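You operate a simulated robot arm through the tools that you are given. There is no shell and no other tool. Be economical: measure what you need, move in short steps, check, and stop when the job is done.

Carry out the task below with a simulated robot arm. There is one attempt and no reset: what you move stays moved.

## Task
Stand the soft foam pad from the top of the low bench beside the white bush. It goes on the side that lies toward x +0.0, y +1.0 (a direction in the base frame), with about 3 cm between them.

Only the result counts: the job must be done as asked and must still hold three seconds after the hand-in. Knocking over, shifting, dropping, spilling or breaking anything else fails it.

## Robot
A 6-joint arm with a two-finger parallel gripper, fixed in place. Base frame: the origin is at the foot of the arm, x ahead of it, y to its left, z up; the work surface is at about z = 80. Readings come in cm, rad, newtons and seconds.
With the tool pointing down near the work surface it reaches from about 26 to 68 cm from the base axis. Its first joint turns from -1.152 to 1.152 rad. Payload 2.9 kg.
Tool frame: the origin (TCP) lies between the finger pads and is the grasp point; the fingertips stand 3 cm ahead of it; z points along the fingers, y is the line along which they close. The gripper opens to 11 cm. The fingers are 2 cm wide and 1 cm thick; the gripper's body (4.8 by 11.2 cm) begins 5.5 cm behind the TCP.
Orientation is told as [roll, pitch, yaw] about the base's x, y, z axes, in that order, counted from this pose: with the fingers straight down and closing along the base's y, the tool's x points along the base's -x, its y along +y and its z along -z.

## Interface
- The arm moves only by the tool drive_tool. Its argument "rows" is one flat list of numbers, 7 for each row, row after row: the shift along the tool's x, y, z in m, then the turn, a rotation vector about the tool's x, y, z in rad, then the opening in per cent of the stroke, from 0 (shut) to 100 (fully open). In form: [tx, ty, tz, wx, wy, wz, jaw, tx, ty, tz, wx, wy, wz, jaw, ...]. A call has 1 to 10 rows; each row shifts and turns the commanded pose from where the row before left it, along the tool's axes as they then stand. A row lasts 0.2 s, in which the tool goes at most 5 cm and 0.15 rad; a call with a longer step from one row to the next is refused whole, and so is a gripper value outside its range. A pose out of reach is approached as far as the arm can. The call stops where the force on the tool passes 40 N (or 10 N more than at its start, if that is more) or the arm is blocked; 0.2 s more then pass. Each finger travels about 10.8 cm/s and halts on what it meets, pressing with about 40 N; the grip force reading is that of the motor and also rises with nothing between the fingers. The clock runs only during rows and for 0.2 s after the last one: add rows that do not move to give the fingers time. It gives the time, the measured TCP pose, the force on the tool (base axes), the opening and the grip force at its end, in the units of the frame above (readings bear some noise), and new pictures: "pictures" is both (left out), scene, wrist or none.
- Cameras (640 x 400 px; columns grow to the right, rows downward): "scene" is fixed at [6.82, 43.15, 137.4]; the picture's right is [-0.82, -0.58, 0.00], its down [-0.38, 0.54, -0.75] and it looks along [0.43, -0.61, -0.66] (base axes); focal length 308 px, centre (320, 200). "wrist" rides on the gripper at [-3.6, 0, -5.7] in the tool frame; the picture's right is [0.00, -1.00, 0.00], its down [0.97, 0.00, -0.24] and it looks along [0.24, 0.00, 0.97] (tool axes); focal length 218 px, centre (320, 200).
- point_at(camera, pixels): for up to 12 pixels [column, row] of the newest picture of that camera ("zoom" is the newest enlarged one), the place [x, y, z] in the base frame of the surface seen there, good to about 0.2 cm. The clock stands still meanwhile.
- enlarge(camera, box): a new picture of the part [left, top, right, bottom] of that camera's present view, enlarged. The clock stands still meanwhile.
- job_done(): hands the job in; it is judged then, once.

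Work in short steps. Measure before you move; look again where a grasp or a placing could have gone wrong, and mend it. You have 60 turns and 120 pictures in all, those below and enlarged ones among them. Open the gripper and draw the arm clear of the work before you hand the job in, unless the task says otherwise; then end with one line.

The tools are called after "Call:" by a JSON object that holds its "op" and its "data". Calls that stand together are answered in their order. drive_tool: Moves the arm, as the interface text tells. Its arguments: {"type":"object","properties":{"rows":{"type":"array"},"pictures":{"type":"string","enum":["both","scene","wrist","none"]}},"required":["rows"]} The other tools are called the same way: point_at (camera, pixels) gives the place of the surface under pixels of a picture; enlarge (camera, box) takes an enlarged picture of a part of a camera's view; job_done () hands the job in.

At the start:

```text
time: 0.0
ee_pos: [48.86, 3.23, 109.8]
tool_rot: [0.0, 0.0, 0.001]
ft_force: [0.2, 0.9, -0.4]
finger_gap: 10.98
finger_force: 0.1
```

scene: 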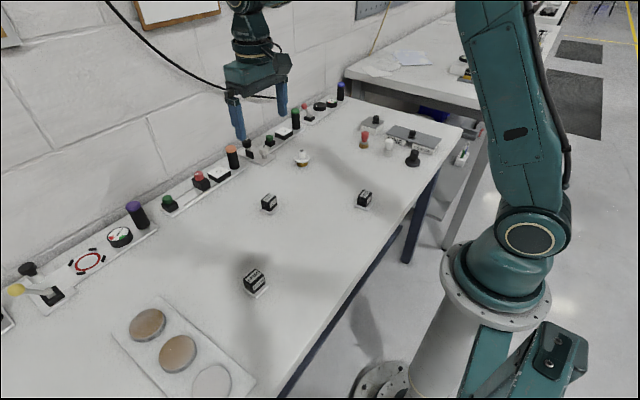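
wrist: 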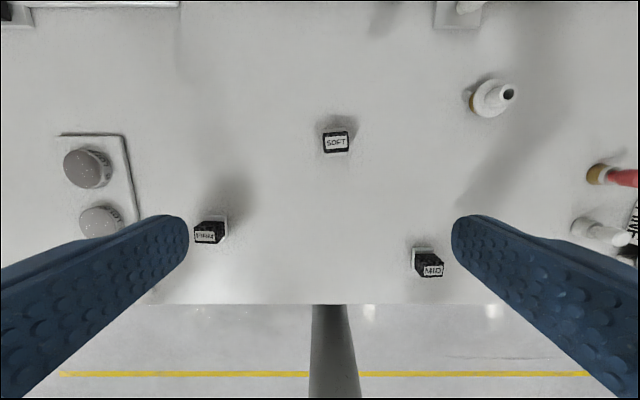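

The wrist picture shows three small blocks (SOFT at 336,142; MID at 428,265; another at 210,232), and a white bush-like piece at (493,97). I enlarge to identify them.

Call:
{"op": "enlarge", "data": {"camera": "wrist", "box": [180, 60, 540, 285]}}

Call:
{"op": "enlarge", "data": {"camera": "scene", "box": [220, 80, 480, 240]}}

Call:
{"op": "enlarge", "data": {"camera": "scene", "box": [0, 160, 320, 400]}}

Call:
{"op": "point_at", "data": {"camera": "wrist", "pixels": [[336, 142], [428, 270], [210, 237], [508, 94], [485, 98], [336, 122], [330, 180], [600, 230], [440, 80], [620, 177]]}}

```text
1.78 times, centred on (360, 172) of wrist
```

zoom: 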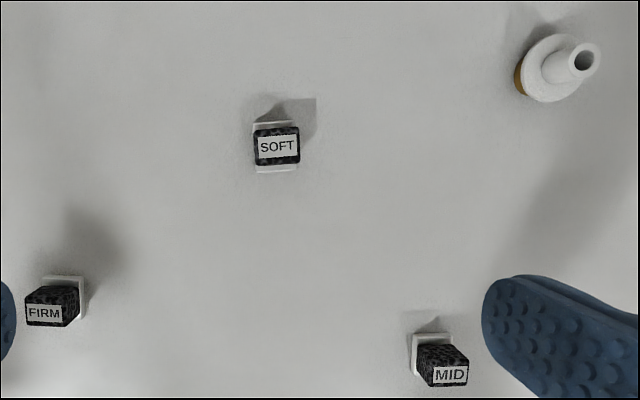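

```text
2.46 times, centred on (350, 160) of scene
```

zoom: 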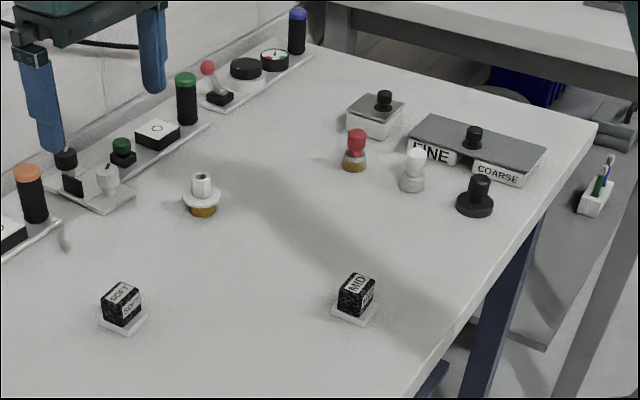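

```text
1.67 times, centred on (160, 280) of scene
```

zoom: 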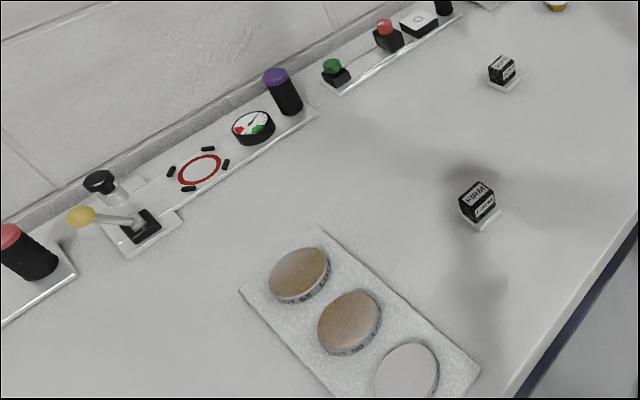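

```text
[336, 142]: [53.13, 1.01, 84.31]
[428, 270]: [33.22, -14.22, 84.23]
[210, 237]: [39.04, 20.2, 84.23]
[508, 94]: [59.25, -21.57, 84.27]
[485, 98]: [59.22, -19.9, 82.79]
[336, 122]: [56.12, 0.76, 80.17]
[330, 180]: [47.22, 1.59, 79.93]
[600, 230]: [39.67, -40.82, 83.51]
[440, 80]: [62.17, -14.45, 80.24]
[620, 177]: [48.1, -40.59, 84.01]
```

I look closer at the right-hand group, the SOFT block, and the white bush.

Call:
{"op": "enlarge", "data": {"camera": "scene", "box": [340, 100, 468, 180]}}

Call:
{"op": "enlarge", "data": {"camera": "scene", "box": [245, 140, 325, 220]}}

Call:
{"op": "enlarge", "data": {"camera": "scene", "box": [225, 250, 295, 300]}}

Call:
{"op": "enlarge", "data": {"camera": "scene", "box": [340, 175, 396, 215]}}

```text
5.00 times, centred on (404, 140) of scene
```

zoom: 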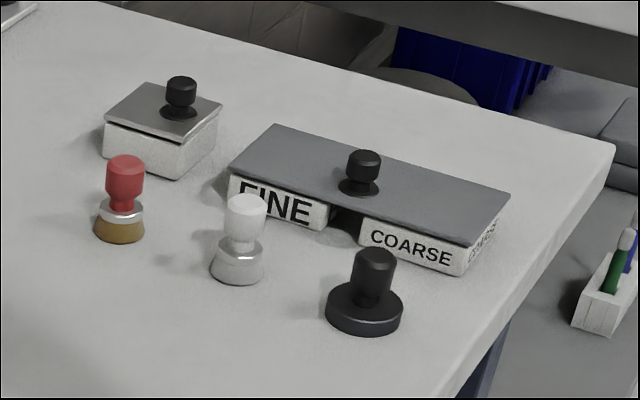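

```text
5.00 times, centred on (285, 180) of scene
```

zoom: 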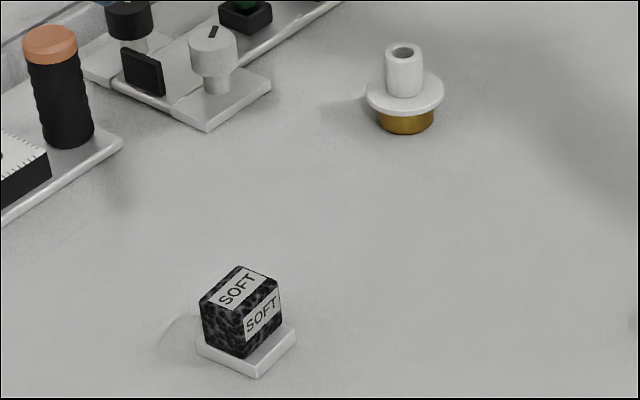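

```text
8.00 times, centred on (260, 275) of scene
```

zoom: 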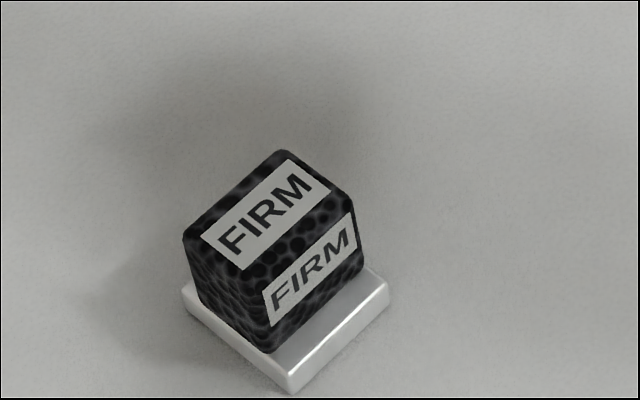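

```text
10.00 times, centred on (368, 195) of scene
```

zoom: 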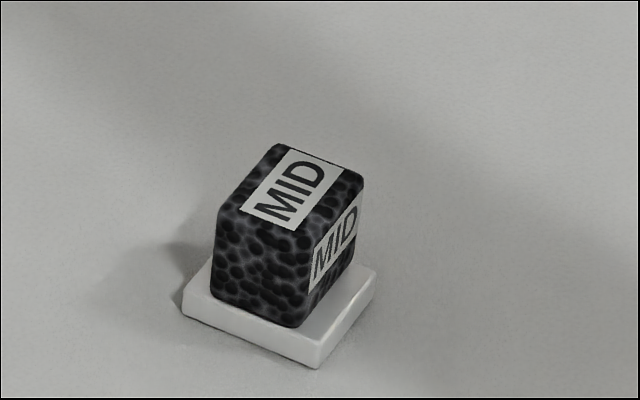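

The target is the SOFT block on its little white base, and the bush is the white flanged tube with the brass foot. I measure both.

Call:
{"op": "enlarge", "data": {"camera": "scene", "box": [245, 140, 325, 220]}}

Call:
{"op": "point_at", "data": {"camera": "zoom", "pixels": [[240, 268], [202, 300], [280, 284], [245, 310], [240, 350], [204, 340], [281, 318], [254, 372], [368, 95], [442, 95], [404, 108], [389, 50]]}}

Call:
{"op": "point_at", "data": {"camera": "wrist", "pixels": [[325, 134], [348, 134], [325, 151], [348, 151], [323, 130], [346, 153], [478, 82], [490, 79], [477, 108], [492, 117], [504, 108], [472, 105]]}}

Call:
{"op": "enlarge", "data": {"camera": "wrist", "box": [440, 60, 540, 130]}}

```text
5.00 times, centred on (285, 180) of scene
```

zoom: 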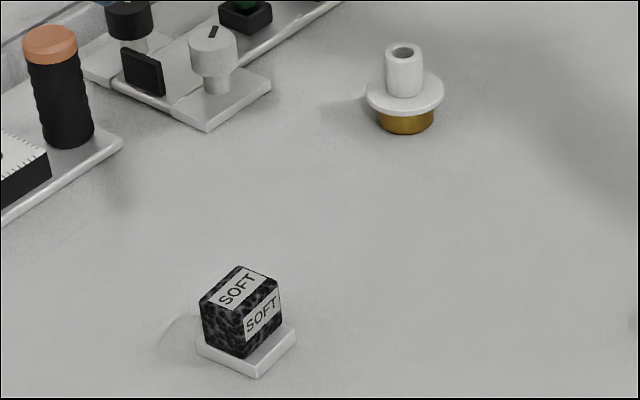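

```text
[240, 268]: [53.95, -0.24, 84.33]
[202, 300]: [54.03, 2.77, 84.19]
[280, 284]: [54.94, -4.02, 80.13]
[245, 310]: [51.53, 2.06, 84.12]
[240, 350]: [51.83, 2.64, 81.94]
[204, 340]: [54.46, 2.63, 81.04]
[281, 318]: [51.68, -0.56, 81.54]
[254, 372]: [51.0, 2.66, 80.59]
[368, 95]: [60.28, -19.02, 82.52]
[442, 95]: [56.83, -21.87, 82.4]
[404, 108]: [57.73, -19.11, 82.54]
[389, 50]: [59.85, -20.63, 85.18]
```

```text
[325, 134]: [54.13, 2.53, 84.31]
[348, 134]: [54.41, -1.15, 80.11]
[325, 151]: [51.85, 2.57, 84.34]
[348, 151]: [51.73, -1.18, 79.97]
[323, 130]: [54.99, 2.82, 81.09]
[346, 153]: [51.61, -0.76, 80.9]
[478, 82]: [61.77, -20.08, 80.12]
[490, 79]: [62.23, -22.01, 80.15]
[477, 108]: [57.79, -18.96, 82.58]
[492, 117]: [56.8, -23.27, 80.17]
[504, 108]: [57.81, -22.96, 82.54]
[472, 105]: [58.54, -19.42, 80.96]
```

```text
5.71 times, centred on (490, 95) of wrist
```

zoom: 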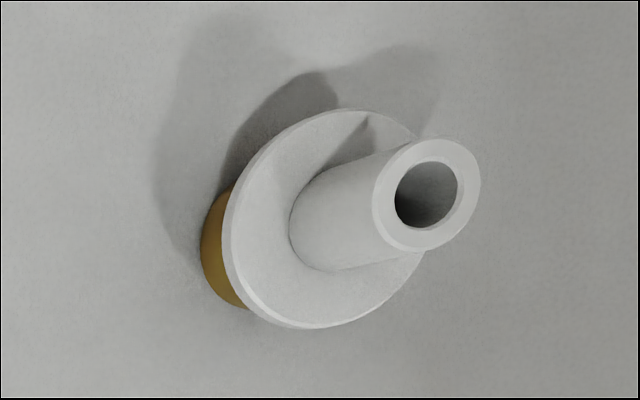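

SOFT foam is about 3 cm, spanning x 51.5–54.2, y −0.4–2.8, z 81–84.3, squarely aligned. Bush flange centre is ≈ (59.1, −21.0), radius ≈ 2.4, so the pad should end at about (59.1, −14.0). I move above the pad and down to z≈92.

Call:
{"op": "drive_tool", "data": {"rows": [-0.02, -0.0105, 0.03, 0, 0, 0, 80, -0.02, -0.0105, 0.03, 0, 0, 0, 70, 0, 0, 0.04, 0, 0, 0, 60, 0, 0, 0.04, 0, 0, 0, 60, 0, 0, 0.03, 0, 0, 0, 60, 0, 0, 0, 0, 0, 0, 60]}}

```text
time: 1.4
ee_pos: [52.91, 1.12, 92.73]
tool_rot: [0.0, 0.001, -0.001]
ft_force: [0.3, -0.6, 0.7]
finger_gap: 6.59
finger_force: 0.0
```

scene: 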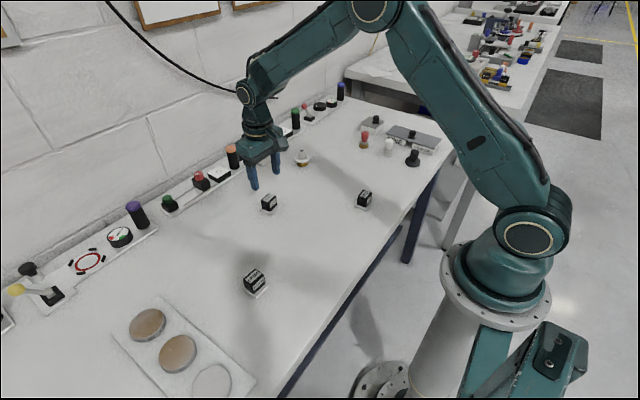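
wrist: 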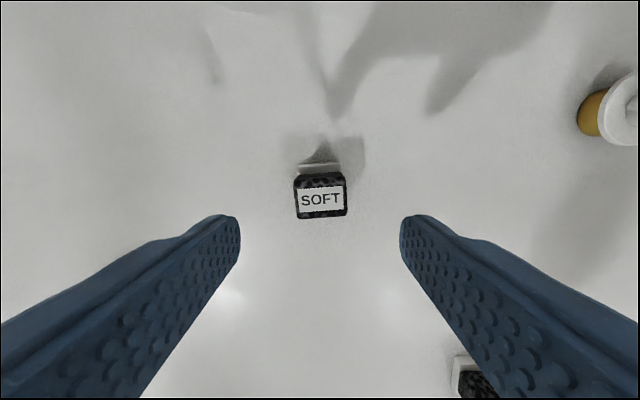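

The block top appears slightly rotated (edge from 295,175 to 345,171). I measure it in an enlargement.

Call:
{"op": "enlarge", "data": {"camera": "wrist", "box": [280, 150, 360, 230]}}

Call:
{"op": "point_at", "data": {"camera": "wrist", "pixels": [[300, 187], [340, 184], [300, 212], [343, 209], [298, 177], [344, 174], [297, 195], [345, 200], [299, 216], [345, 213], [320, 180], [320, 215]]}}

```text
5.00 times, centred on (320, 190) of wrist
```

zoom: 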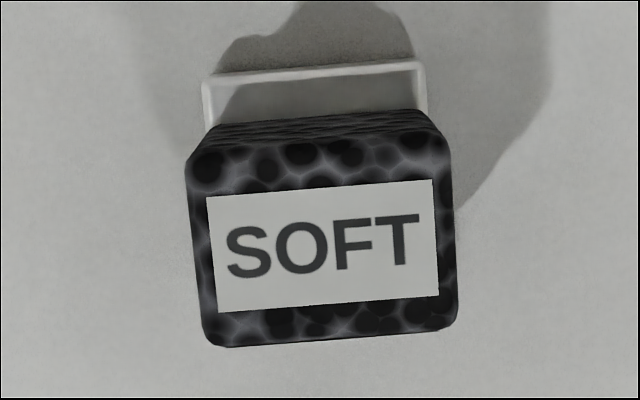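

```text
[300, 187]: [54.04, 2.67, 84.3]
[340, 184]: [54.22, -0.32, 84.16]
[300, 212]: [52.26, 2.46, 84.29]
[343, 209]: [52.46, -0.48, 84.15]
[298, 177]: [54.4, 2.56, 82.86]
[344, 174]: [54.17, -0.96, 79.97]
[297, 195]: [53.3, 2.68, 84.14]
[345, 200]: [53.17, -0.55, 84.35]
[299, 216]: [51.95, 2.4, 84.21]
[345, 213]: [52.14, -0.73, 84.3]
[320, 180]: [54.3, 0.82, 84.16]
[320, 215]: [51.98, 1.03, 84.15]
```

The pad top is at z≈84.2, centre ≈ (53.1, 1.0), turned about +0.08 rad in base yaw, about 3.3 cm wide across the fingers. I align and descend so the fingertips stay ~0.6 cm above its white base.

Call:
{"op": "drive_tool", "data": {"rows": [-0.002, -0.001, 0, 0, 0, -0.08, 60, 0, 0, 0.03, 0, 0, 0, 60, 0, 0, 0.03, 0, 0, 0, 60, 0, 0, 0.015, 0, 0, 0, 60, 0, 0, 0.006, 0, 0, 0, 60, 0, 0, 0, 0, 0, 0, 60]}}

```text
time: 2.8
ee_pos: [52.91, 0.9, 84.84]
tool_rot: [-0.001, 0.0, 0.08]
ft_force: [-0.7, -1.0, 0.4]
finger_gap: 6.58
finger_force: 0.1
```

scene: 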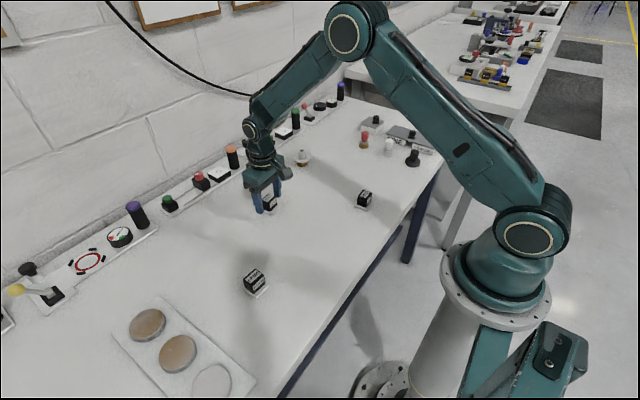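
wrist: 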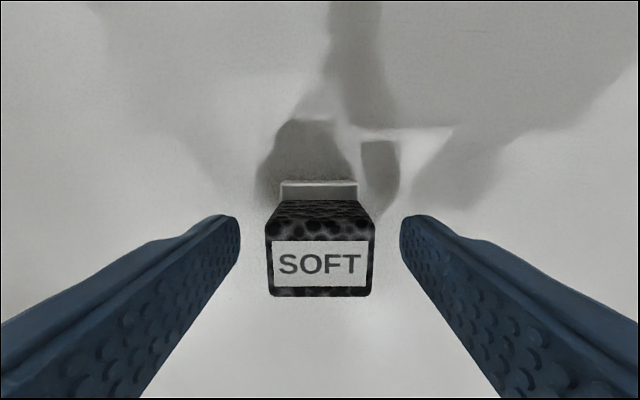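

The pad (266–375, rows 200–297) is centred and square between the fingers. I lower 2 mm more and close gently to just under the pad width.

Call:
{"op": "drive_tool", "data": {"rows": [0, 0, 0.002, 0, 0, 0, 45, 0, 0, 0, 0, 0, 0, 36, 0, 0, 0, 0, 0, 0, 30, 0, 0, 0, 0, 0, 0, 27, 0, 0, 0, 0, 0, 0, 27]}}

```text
time: 4.0
ee_pos: [53.01, 0.98, 84.56]
tool_rot: [0.001, 0.0, 0.079]
ft_force: [-0.1, -0.4, -0.5]
finger_gap: 3.53
finger_force: 40.1
```

scene: 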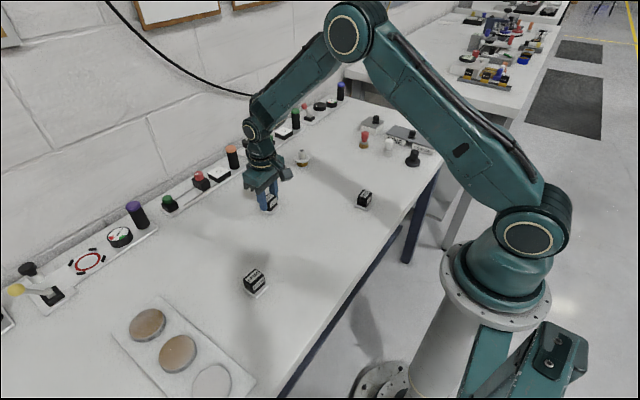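
wrist: 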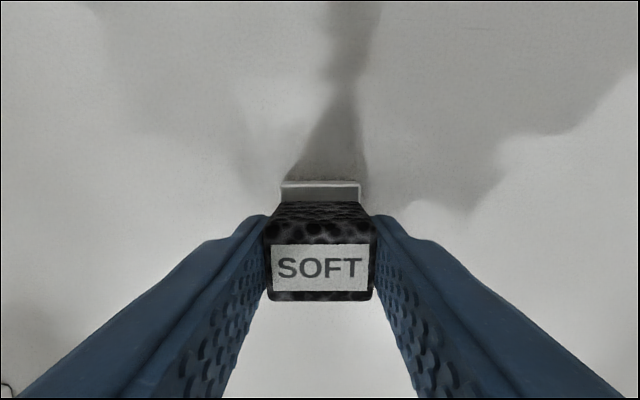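

Gripped at 3.53 cm wide. I lift 5 cm and check whether the white base stays behind.

Call:
{"op": "drive_tool", "data": {"rows": [0, 0, -0.005, 0, 0, 0, 25, 0, 0, -0.015, 0, 0, 0, 25, 0, 0, -0.03, 0, 0, 0, 25, 0, 0, -0.03, 0, 0, 0, 25]}}

Call:
{"op": "enlarge", "data": {"camera": "scene", "box": [225, 130, 325, 230]}}

```text
time: 5.0
ee_pos: [53.23, 0.85, 92.53]
tool_rot: [-0.001, 0.0, 0.081]
ft_force: [0.6, 0.1, -0.4]
finger_gap: 3.52
finger_force: 40.0
```

scene: 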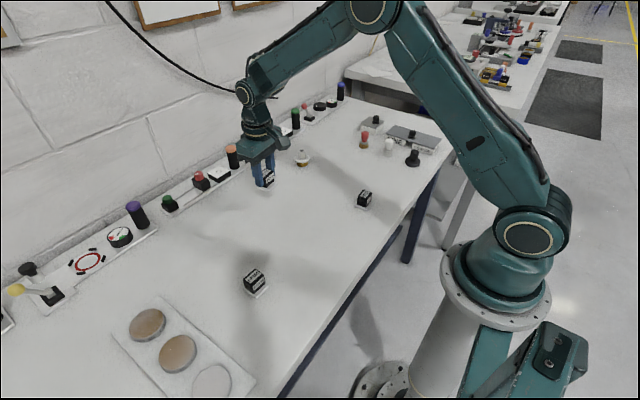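
wrist: 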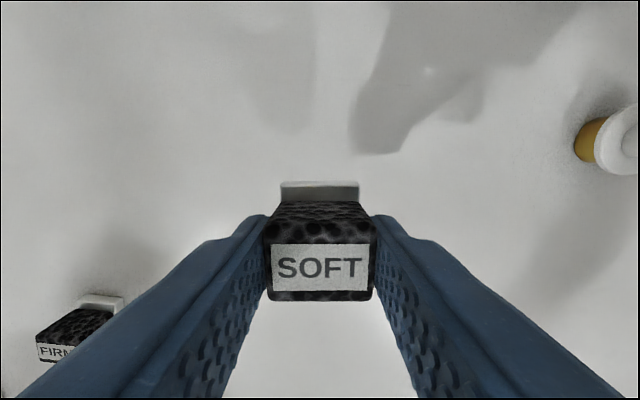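

```text
4.00 times, centred on (275, 180) of scene
```

zoom: 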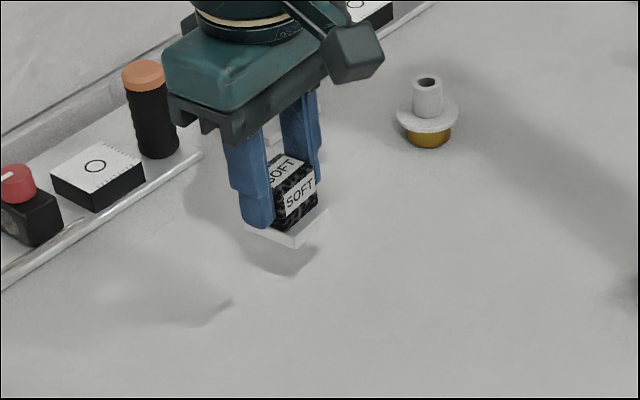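

The white base came along, so it is part of the pad; its bottom sits ~4.5 cm below the TCP. I measure the base's width for the gap.

Call:
{"op": "enlarge", "data": {"camera": "wrist", "box": [270, 170, 370, 232]}}

Call:
{"op": "point_at", "data": {"camera": "wrist", "pixels": [[284, 185], [355, 185], [282, 192], [357, 192], [320, 182], [320, 190], [320, 198], [268, 255], [373, 255], [320, 298]]}}

Call:
{"op": "point_at", "data": {"camera": "scene", "pixels": [[298, 191], [299, 189], [305, 184]]}}

```text
6.40 times, centred on (320, 201) of wrist
```

zoom: 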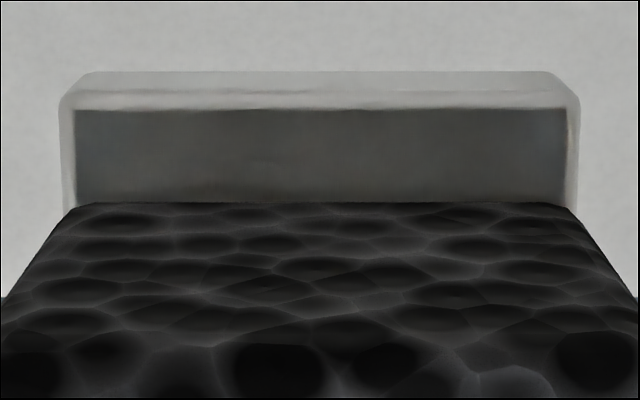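

```text
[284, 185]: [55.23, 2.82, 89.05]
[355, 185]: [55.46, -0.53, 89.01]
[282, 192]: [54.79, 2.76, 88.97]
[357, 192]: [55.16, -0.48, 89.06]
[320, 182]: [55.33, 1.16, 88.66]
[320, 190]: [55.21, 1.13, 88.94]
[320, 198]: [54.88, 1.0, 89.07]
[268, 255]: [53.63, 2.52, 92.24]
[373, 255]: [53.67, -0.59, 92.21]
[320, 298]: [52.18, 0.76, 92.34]
```

```text
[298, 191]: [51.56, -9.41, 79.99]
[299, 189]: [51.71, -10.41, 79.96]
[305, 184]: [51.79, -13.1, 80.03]
```

The base is the same ~3.6 cm width in y as the foam. With flange edge at y≈−18.6, the pad centre goes to y≈−13.8, x≈59.1. I square up the yaw and carry it there at this height.

Call:
{"op": "drive_tool", "data": {"rows": [0, 0, 0, 0, 0, 0.08, 25, -0.012, -0.0295, 0, 0, 0, 0, 25, -0.012, -0.0295, 0, 0, 0, 0, 25, -0.012, -0.0295, 0, 0, 0, 0, 25, -0.012, -0.0295, 0, 0, 0, 0, 25, -0.012, -0.0295, 0, 0, 0, 0, 25, 0, 0, 0, 0, 0, 0, 25, 0, 0, 0, 0, 0, 0, 25]}}

Call:
{"op": "enlarge", "data": {"camera": "scene", "box": [250, 120, 350, 200]}}

```text
time: 6.8
ee_pos: [59.0, -13.86, 92.83]
tool_rot: [0.0, 0.001, 0.0]
ft_force: [0.6, 0.1, -0.8]
finger_gap: 3.52
finger_force: 40.0
```

scene: 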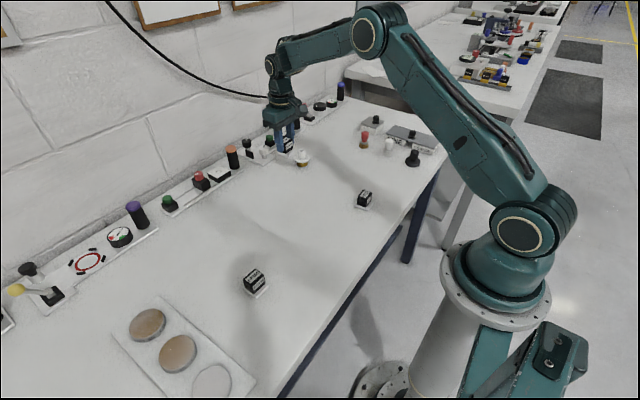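
wrist: 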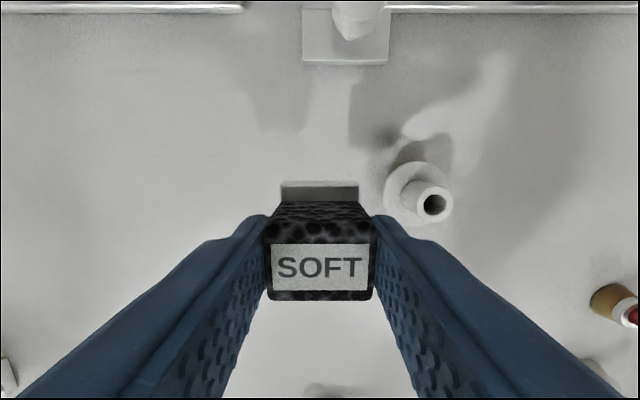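

```text
5.00 times, centred on (300, 160) of scene
```

zoom: 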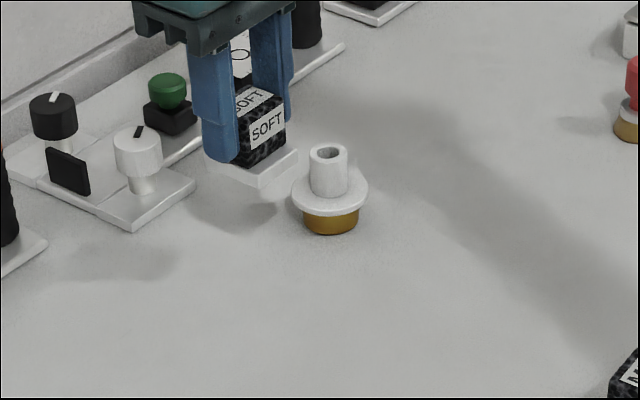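

I recheck the bush position from this view before lowering.

Call:
{"op": "point_at", "data": {"camera": "wrist", "pixels": [[386, 192], [390, 175], [412, 163], [400, 212], [432, 172], [388, 203], [345, 60], [355, 30], [284, 185], [355, 185]]}}

Call:
{"op": "point_at", "data": {"camera": "zoom", "pixels": [[294, 190], [330, 213], [366, 190], [264, 184], [220, 172], [296, 158]]}}

```text
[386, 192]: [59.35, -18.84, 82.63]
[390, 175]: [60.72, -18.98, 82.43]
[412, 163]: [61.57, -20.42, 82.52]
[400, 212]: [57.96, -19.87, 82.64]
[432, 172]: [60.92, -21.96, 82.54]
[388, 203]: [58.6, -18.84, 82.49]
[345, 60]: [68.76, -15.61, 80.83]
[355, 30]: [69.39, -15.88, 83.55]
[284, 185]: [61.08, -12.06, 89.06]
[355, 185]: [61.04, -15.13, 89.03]
```

```text
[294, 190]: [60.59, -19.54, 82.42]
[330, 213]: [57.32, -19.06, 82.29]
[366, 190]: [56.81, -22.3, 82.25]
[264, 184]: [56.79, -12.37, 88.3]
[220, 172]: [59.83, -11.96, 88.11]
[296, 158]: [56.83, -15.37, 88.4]
```

Flange edge at y≈−18.7, base side at y≈−15.5: gap ≈3.1 cm, x aligned. I lower almost to the surface.

Call:
{"op": "drive_tool", "data": {"rows": [-0.001, -0.001, 0.03, 0, 0, 0, 25, 0, 0, 0.03, 0, 0, 0, 25, 0, 0, 0.014, 0, 0, 0, 25, 0, 0, 0.004, 0, 0, 0, 25, 0, 0, 0.002, 0, 0, 0, 25, 0, 0, 0, 0, 0, 0, 25, 0, 0, 0, 0, 0, 0, 25]}}

Call:
{"op": "enlarge", "data": {"camera": "scene", "box": [265, 125, 325, 175]}}

```text
time: 8.4
ee_pos: [59.22, -13.81, 84.67]
tool_rot: [0.0, -0.002, 0.001]
ft_force: [0.5, -0.2, -1.1]
finger_gap: 3.52
finger_force: 39.7
```

scene: 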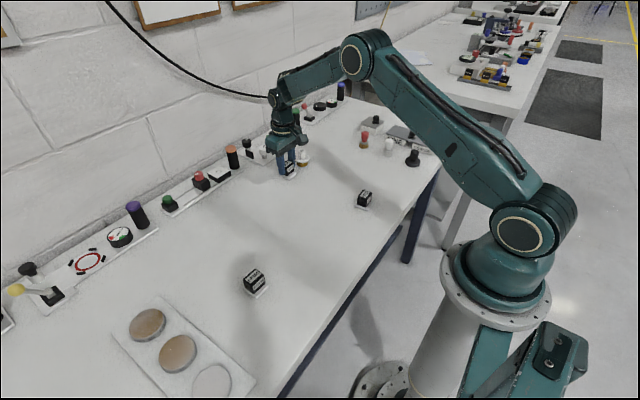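
wrist: 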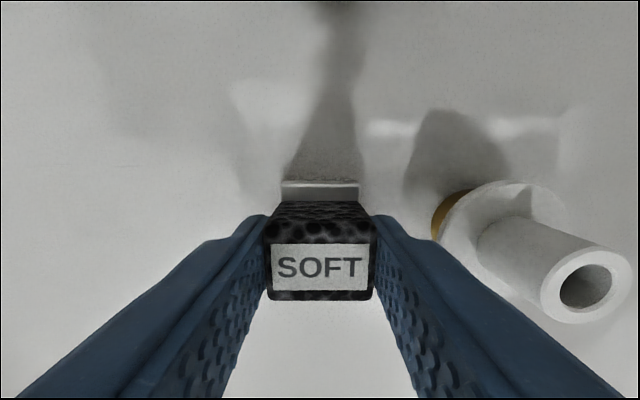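

```text
8.00 times, centred on (295, 150) of scene
```

zoom: 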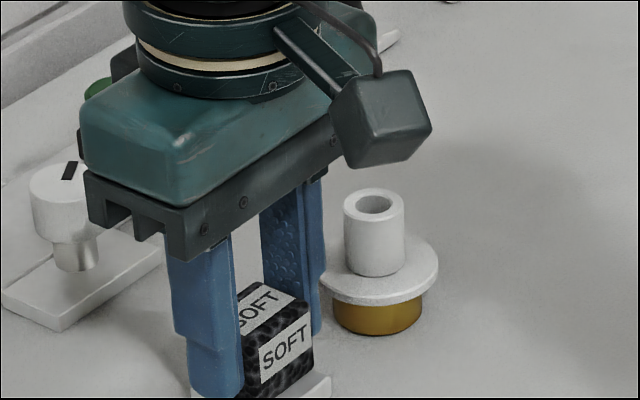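

TCP at 84.67, still about 1 mm above resting height; I lower in half-millimetre steps watching the force.

Call:
{"op": "drive_tool", "data": {"rows": [0, 0, 0.0005, 0, 0, 0, 25, 0, 0, 0.0005, 0, 0, 0, 25, 0, 0, 0.0005, 0, 0, 0, 25, 0, 0, 0, 0, 0, 0, 25], "pictures": "none"}}

```text
time: 9.4
ee_pos: [59.19, -13.74, 84.59]
tool_rot: [0.001, -0.003, 0.001]
ft_force: [-5.3, 3.4, 15.2]
finger_gap: 3.51
finger_force: 40.0
```

Contact: 15 N upward. I release with a modest opening (fingers stay clear of the bush flange) and rise.

Call:
{"op": "drive_tool", "data": {"rows": [0, 0, -0.0005, 0, 0, 0, 30, 0, 0, 0, 0, 0, 0, 38, 0, 0, 0, 0, 0, 0, 45, 0, 0, 0, 0, 0, 0, 45, 0, 0, -0.01, 0, 0, 0, 45, 0, 0, -0.03, 0, 0, 0, 45, 0, 0, -0.04, 0, 0, 0, 45, 0, 0, -0.04, 0, 0, 0, 45, -0.0, 0, 0, 0, 0, 0, 45]}}

Call:
{"op": "enlarge", "data": {"camera": "scene", "box": [260, 130, 330, 190]}}

Call:
{"op": "enlarge", "data": {"camera": "wrist", "box": [260, 120, 500, 270]}}

```text
time: 11.4
ee_pos: [59.43, -13.92, 96.51]
tool_rot: [0.001, 0.002, 0.001]
ft_force: [0.5, -1.2, 0.3]
finger_gap: 4.93
finger_force: 0.1
```

scene: 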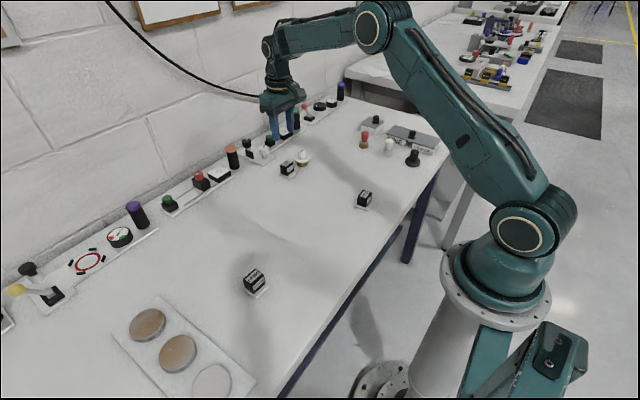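
wrist: 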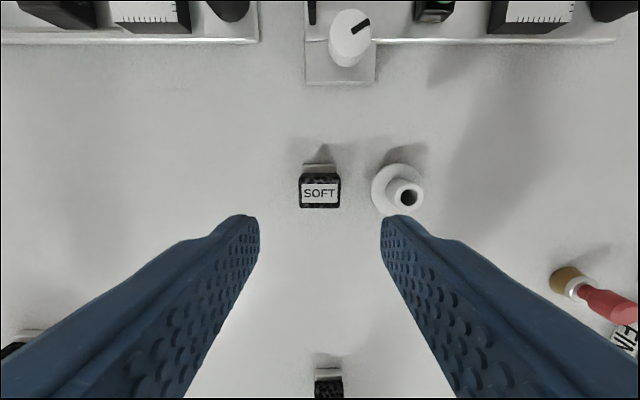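

```text
6.67 times, centred on (295, 160) of scene
```

zoom: 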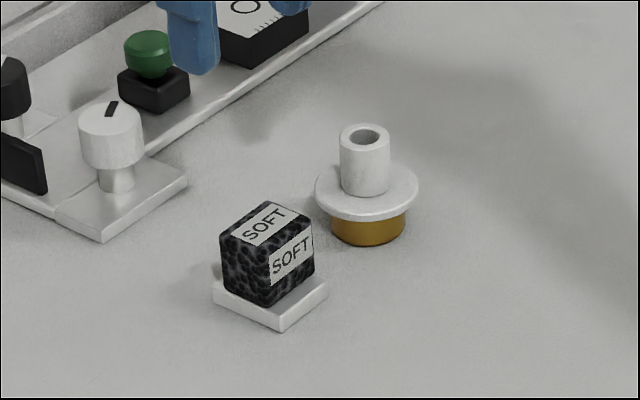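

```text
2.67 times, centred on (380, 195) of wrist
```

zoom: 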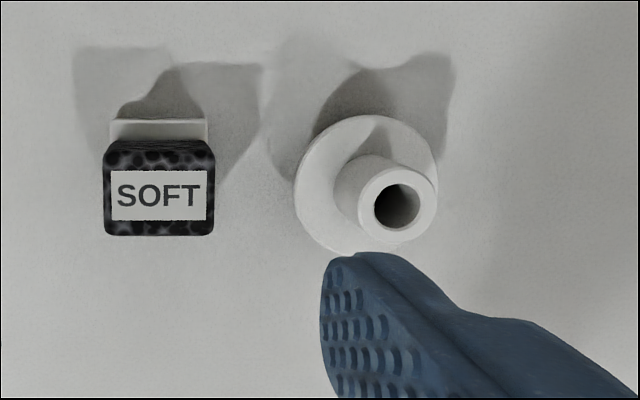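

The pad stands upright beside the bush. I measure the gap.

Call:
{"op": "point_at", "data": {"camera": "zoom", "pixels": [[298, 185], [297, 195], [320, 130], [212, 190], [206, 130], [108, 190], [112, 130], [370, 118], [325, 240]]}}

Call:
{"op": "enlarge", "data": {"camera": "scene", "box": [260, 130, 330, 190]}}

Call:
{"op": "point_at", "data": {"camera": "zoom", "pixels": [[280, 323], [324, 287], [218, 290], [318, 190], [352, 213], [415, 190]]}}

```text
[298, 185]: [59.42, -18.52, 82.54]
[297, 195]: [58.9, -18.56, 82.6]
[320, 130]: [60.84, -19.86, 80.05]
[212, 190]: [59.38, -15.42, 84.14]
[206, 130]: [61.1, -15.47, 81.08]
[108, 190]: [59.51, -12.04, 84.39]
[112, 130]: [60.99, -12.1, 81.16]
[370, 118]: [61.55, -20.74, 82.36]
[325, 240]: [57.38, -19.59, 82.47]
```

```text
6.67 times, centred on (295, 160) of scene
```

zoom: 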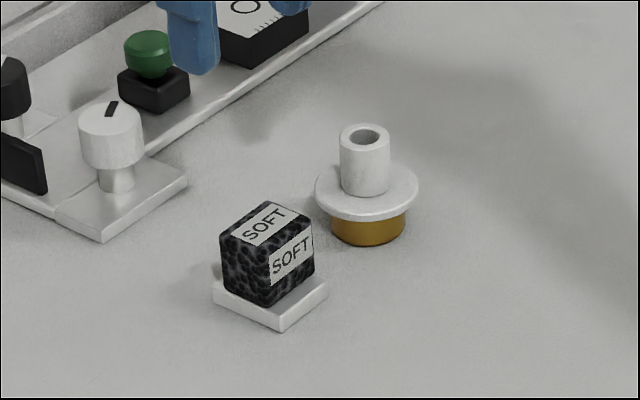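

```text
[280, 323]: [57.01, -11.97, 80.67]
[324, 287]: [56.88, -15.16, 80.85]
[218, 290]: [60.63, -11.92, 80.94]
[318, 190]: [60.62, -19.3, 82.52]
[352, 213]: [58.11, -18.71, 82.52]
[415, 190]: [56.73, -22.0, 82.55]
```

The gap is ≈3.0–3.1 cm (−15.5 to −18.6), upright, x aligned at 59.0 against 59.2. I draw the arm clear, up and back, and open the gripper.

Call:
{"op": "drive_tool", "data": {"rows": [0, 0, -0.04, 0, 0, 0, 60, 0, 0, -0.04, 0, 0, 0, 80, 0.03, 0.03, -0.03, 0, 0, 0, 100, 0.03, 0.03, 0, 0, 0, 0, 100, 0, 0, 0, 0, 0, 0, 100], "pictures": "scene"}}

```text
refused: row 3 steps farther than a row can; nothing moved
```

The diagonal row was too long; I split it up.

Call:
{"op": "drive_tool", "data": {"rows": [0, 0, -0.04, 0, 0, 0, 60, 0, 0, -0.04, 0, 0, 0, 80, 0.03, 0.02, -0.02, 0, 0, 0, 100, 0.03, 0.03, 0, 0, 0, 0, 100, 0, 0, 0, 0, 0, 0, 100], "pictures": "scene"}}

```text
time: 12.6
ee_pos: [53.0, -8.59, 106.6]
tool_rot: [-0.001, -0.002, -0.002]
ft_force: [-0.2, 0.5, -0.1]
finger_gap: 11.01
finger_force: 0.1
```

scene: 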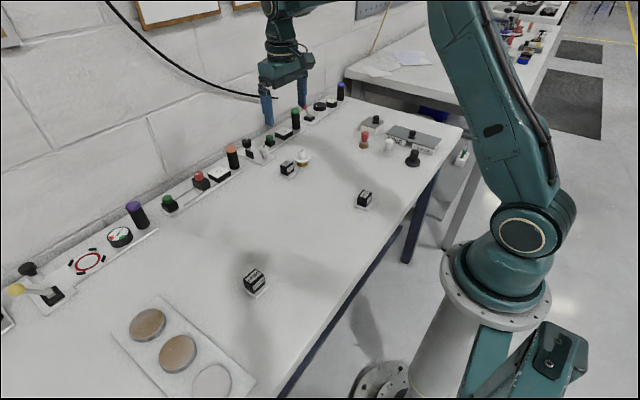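

The pad stands at (288,168) beside the bush, everything else is unmoved and the arm is clear; I hand in.

Call:
{"op": "job_done", "data": {}}

```text
The job is handed in.
```

The SOFT foam pad, with its attached white base, now stands upright on the +y side of the white bush, about 3 cm from its flange; nothing else was moved.
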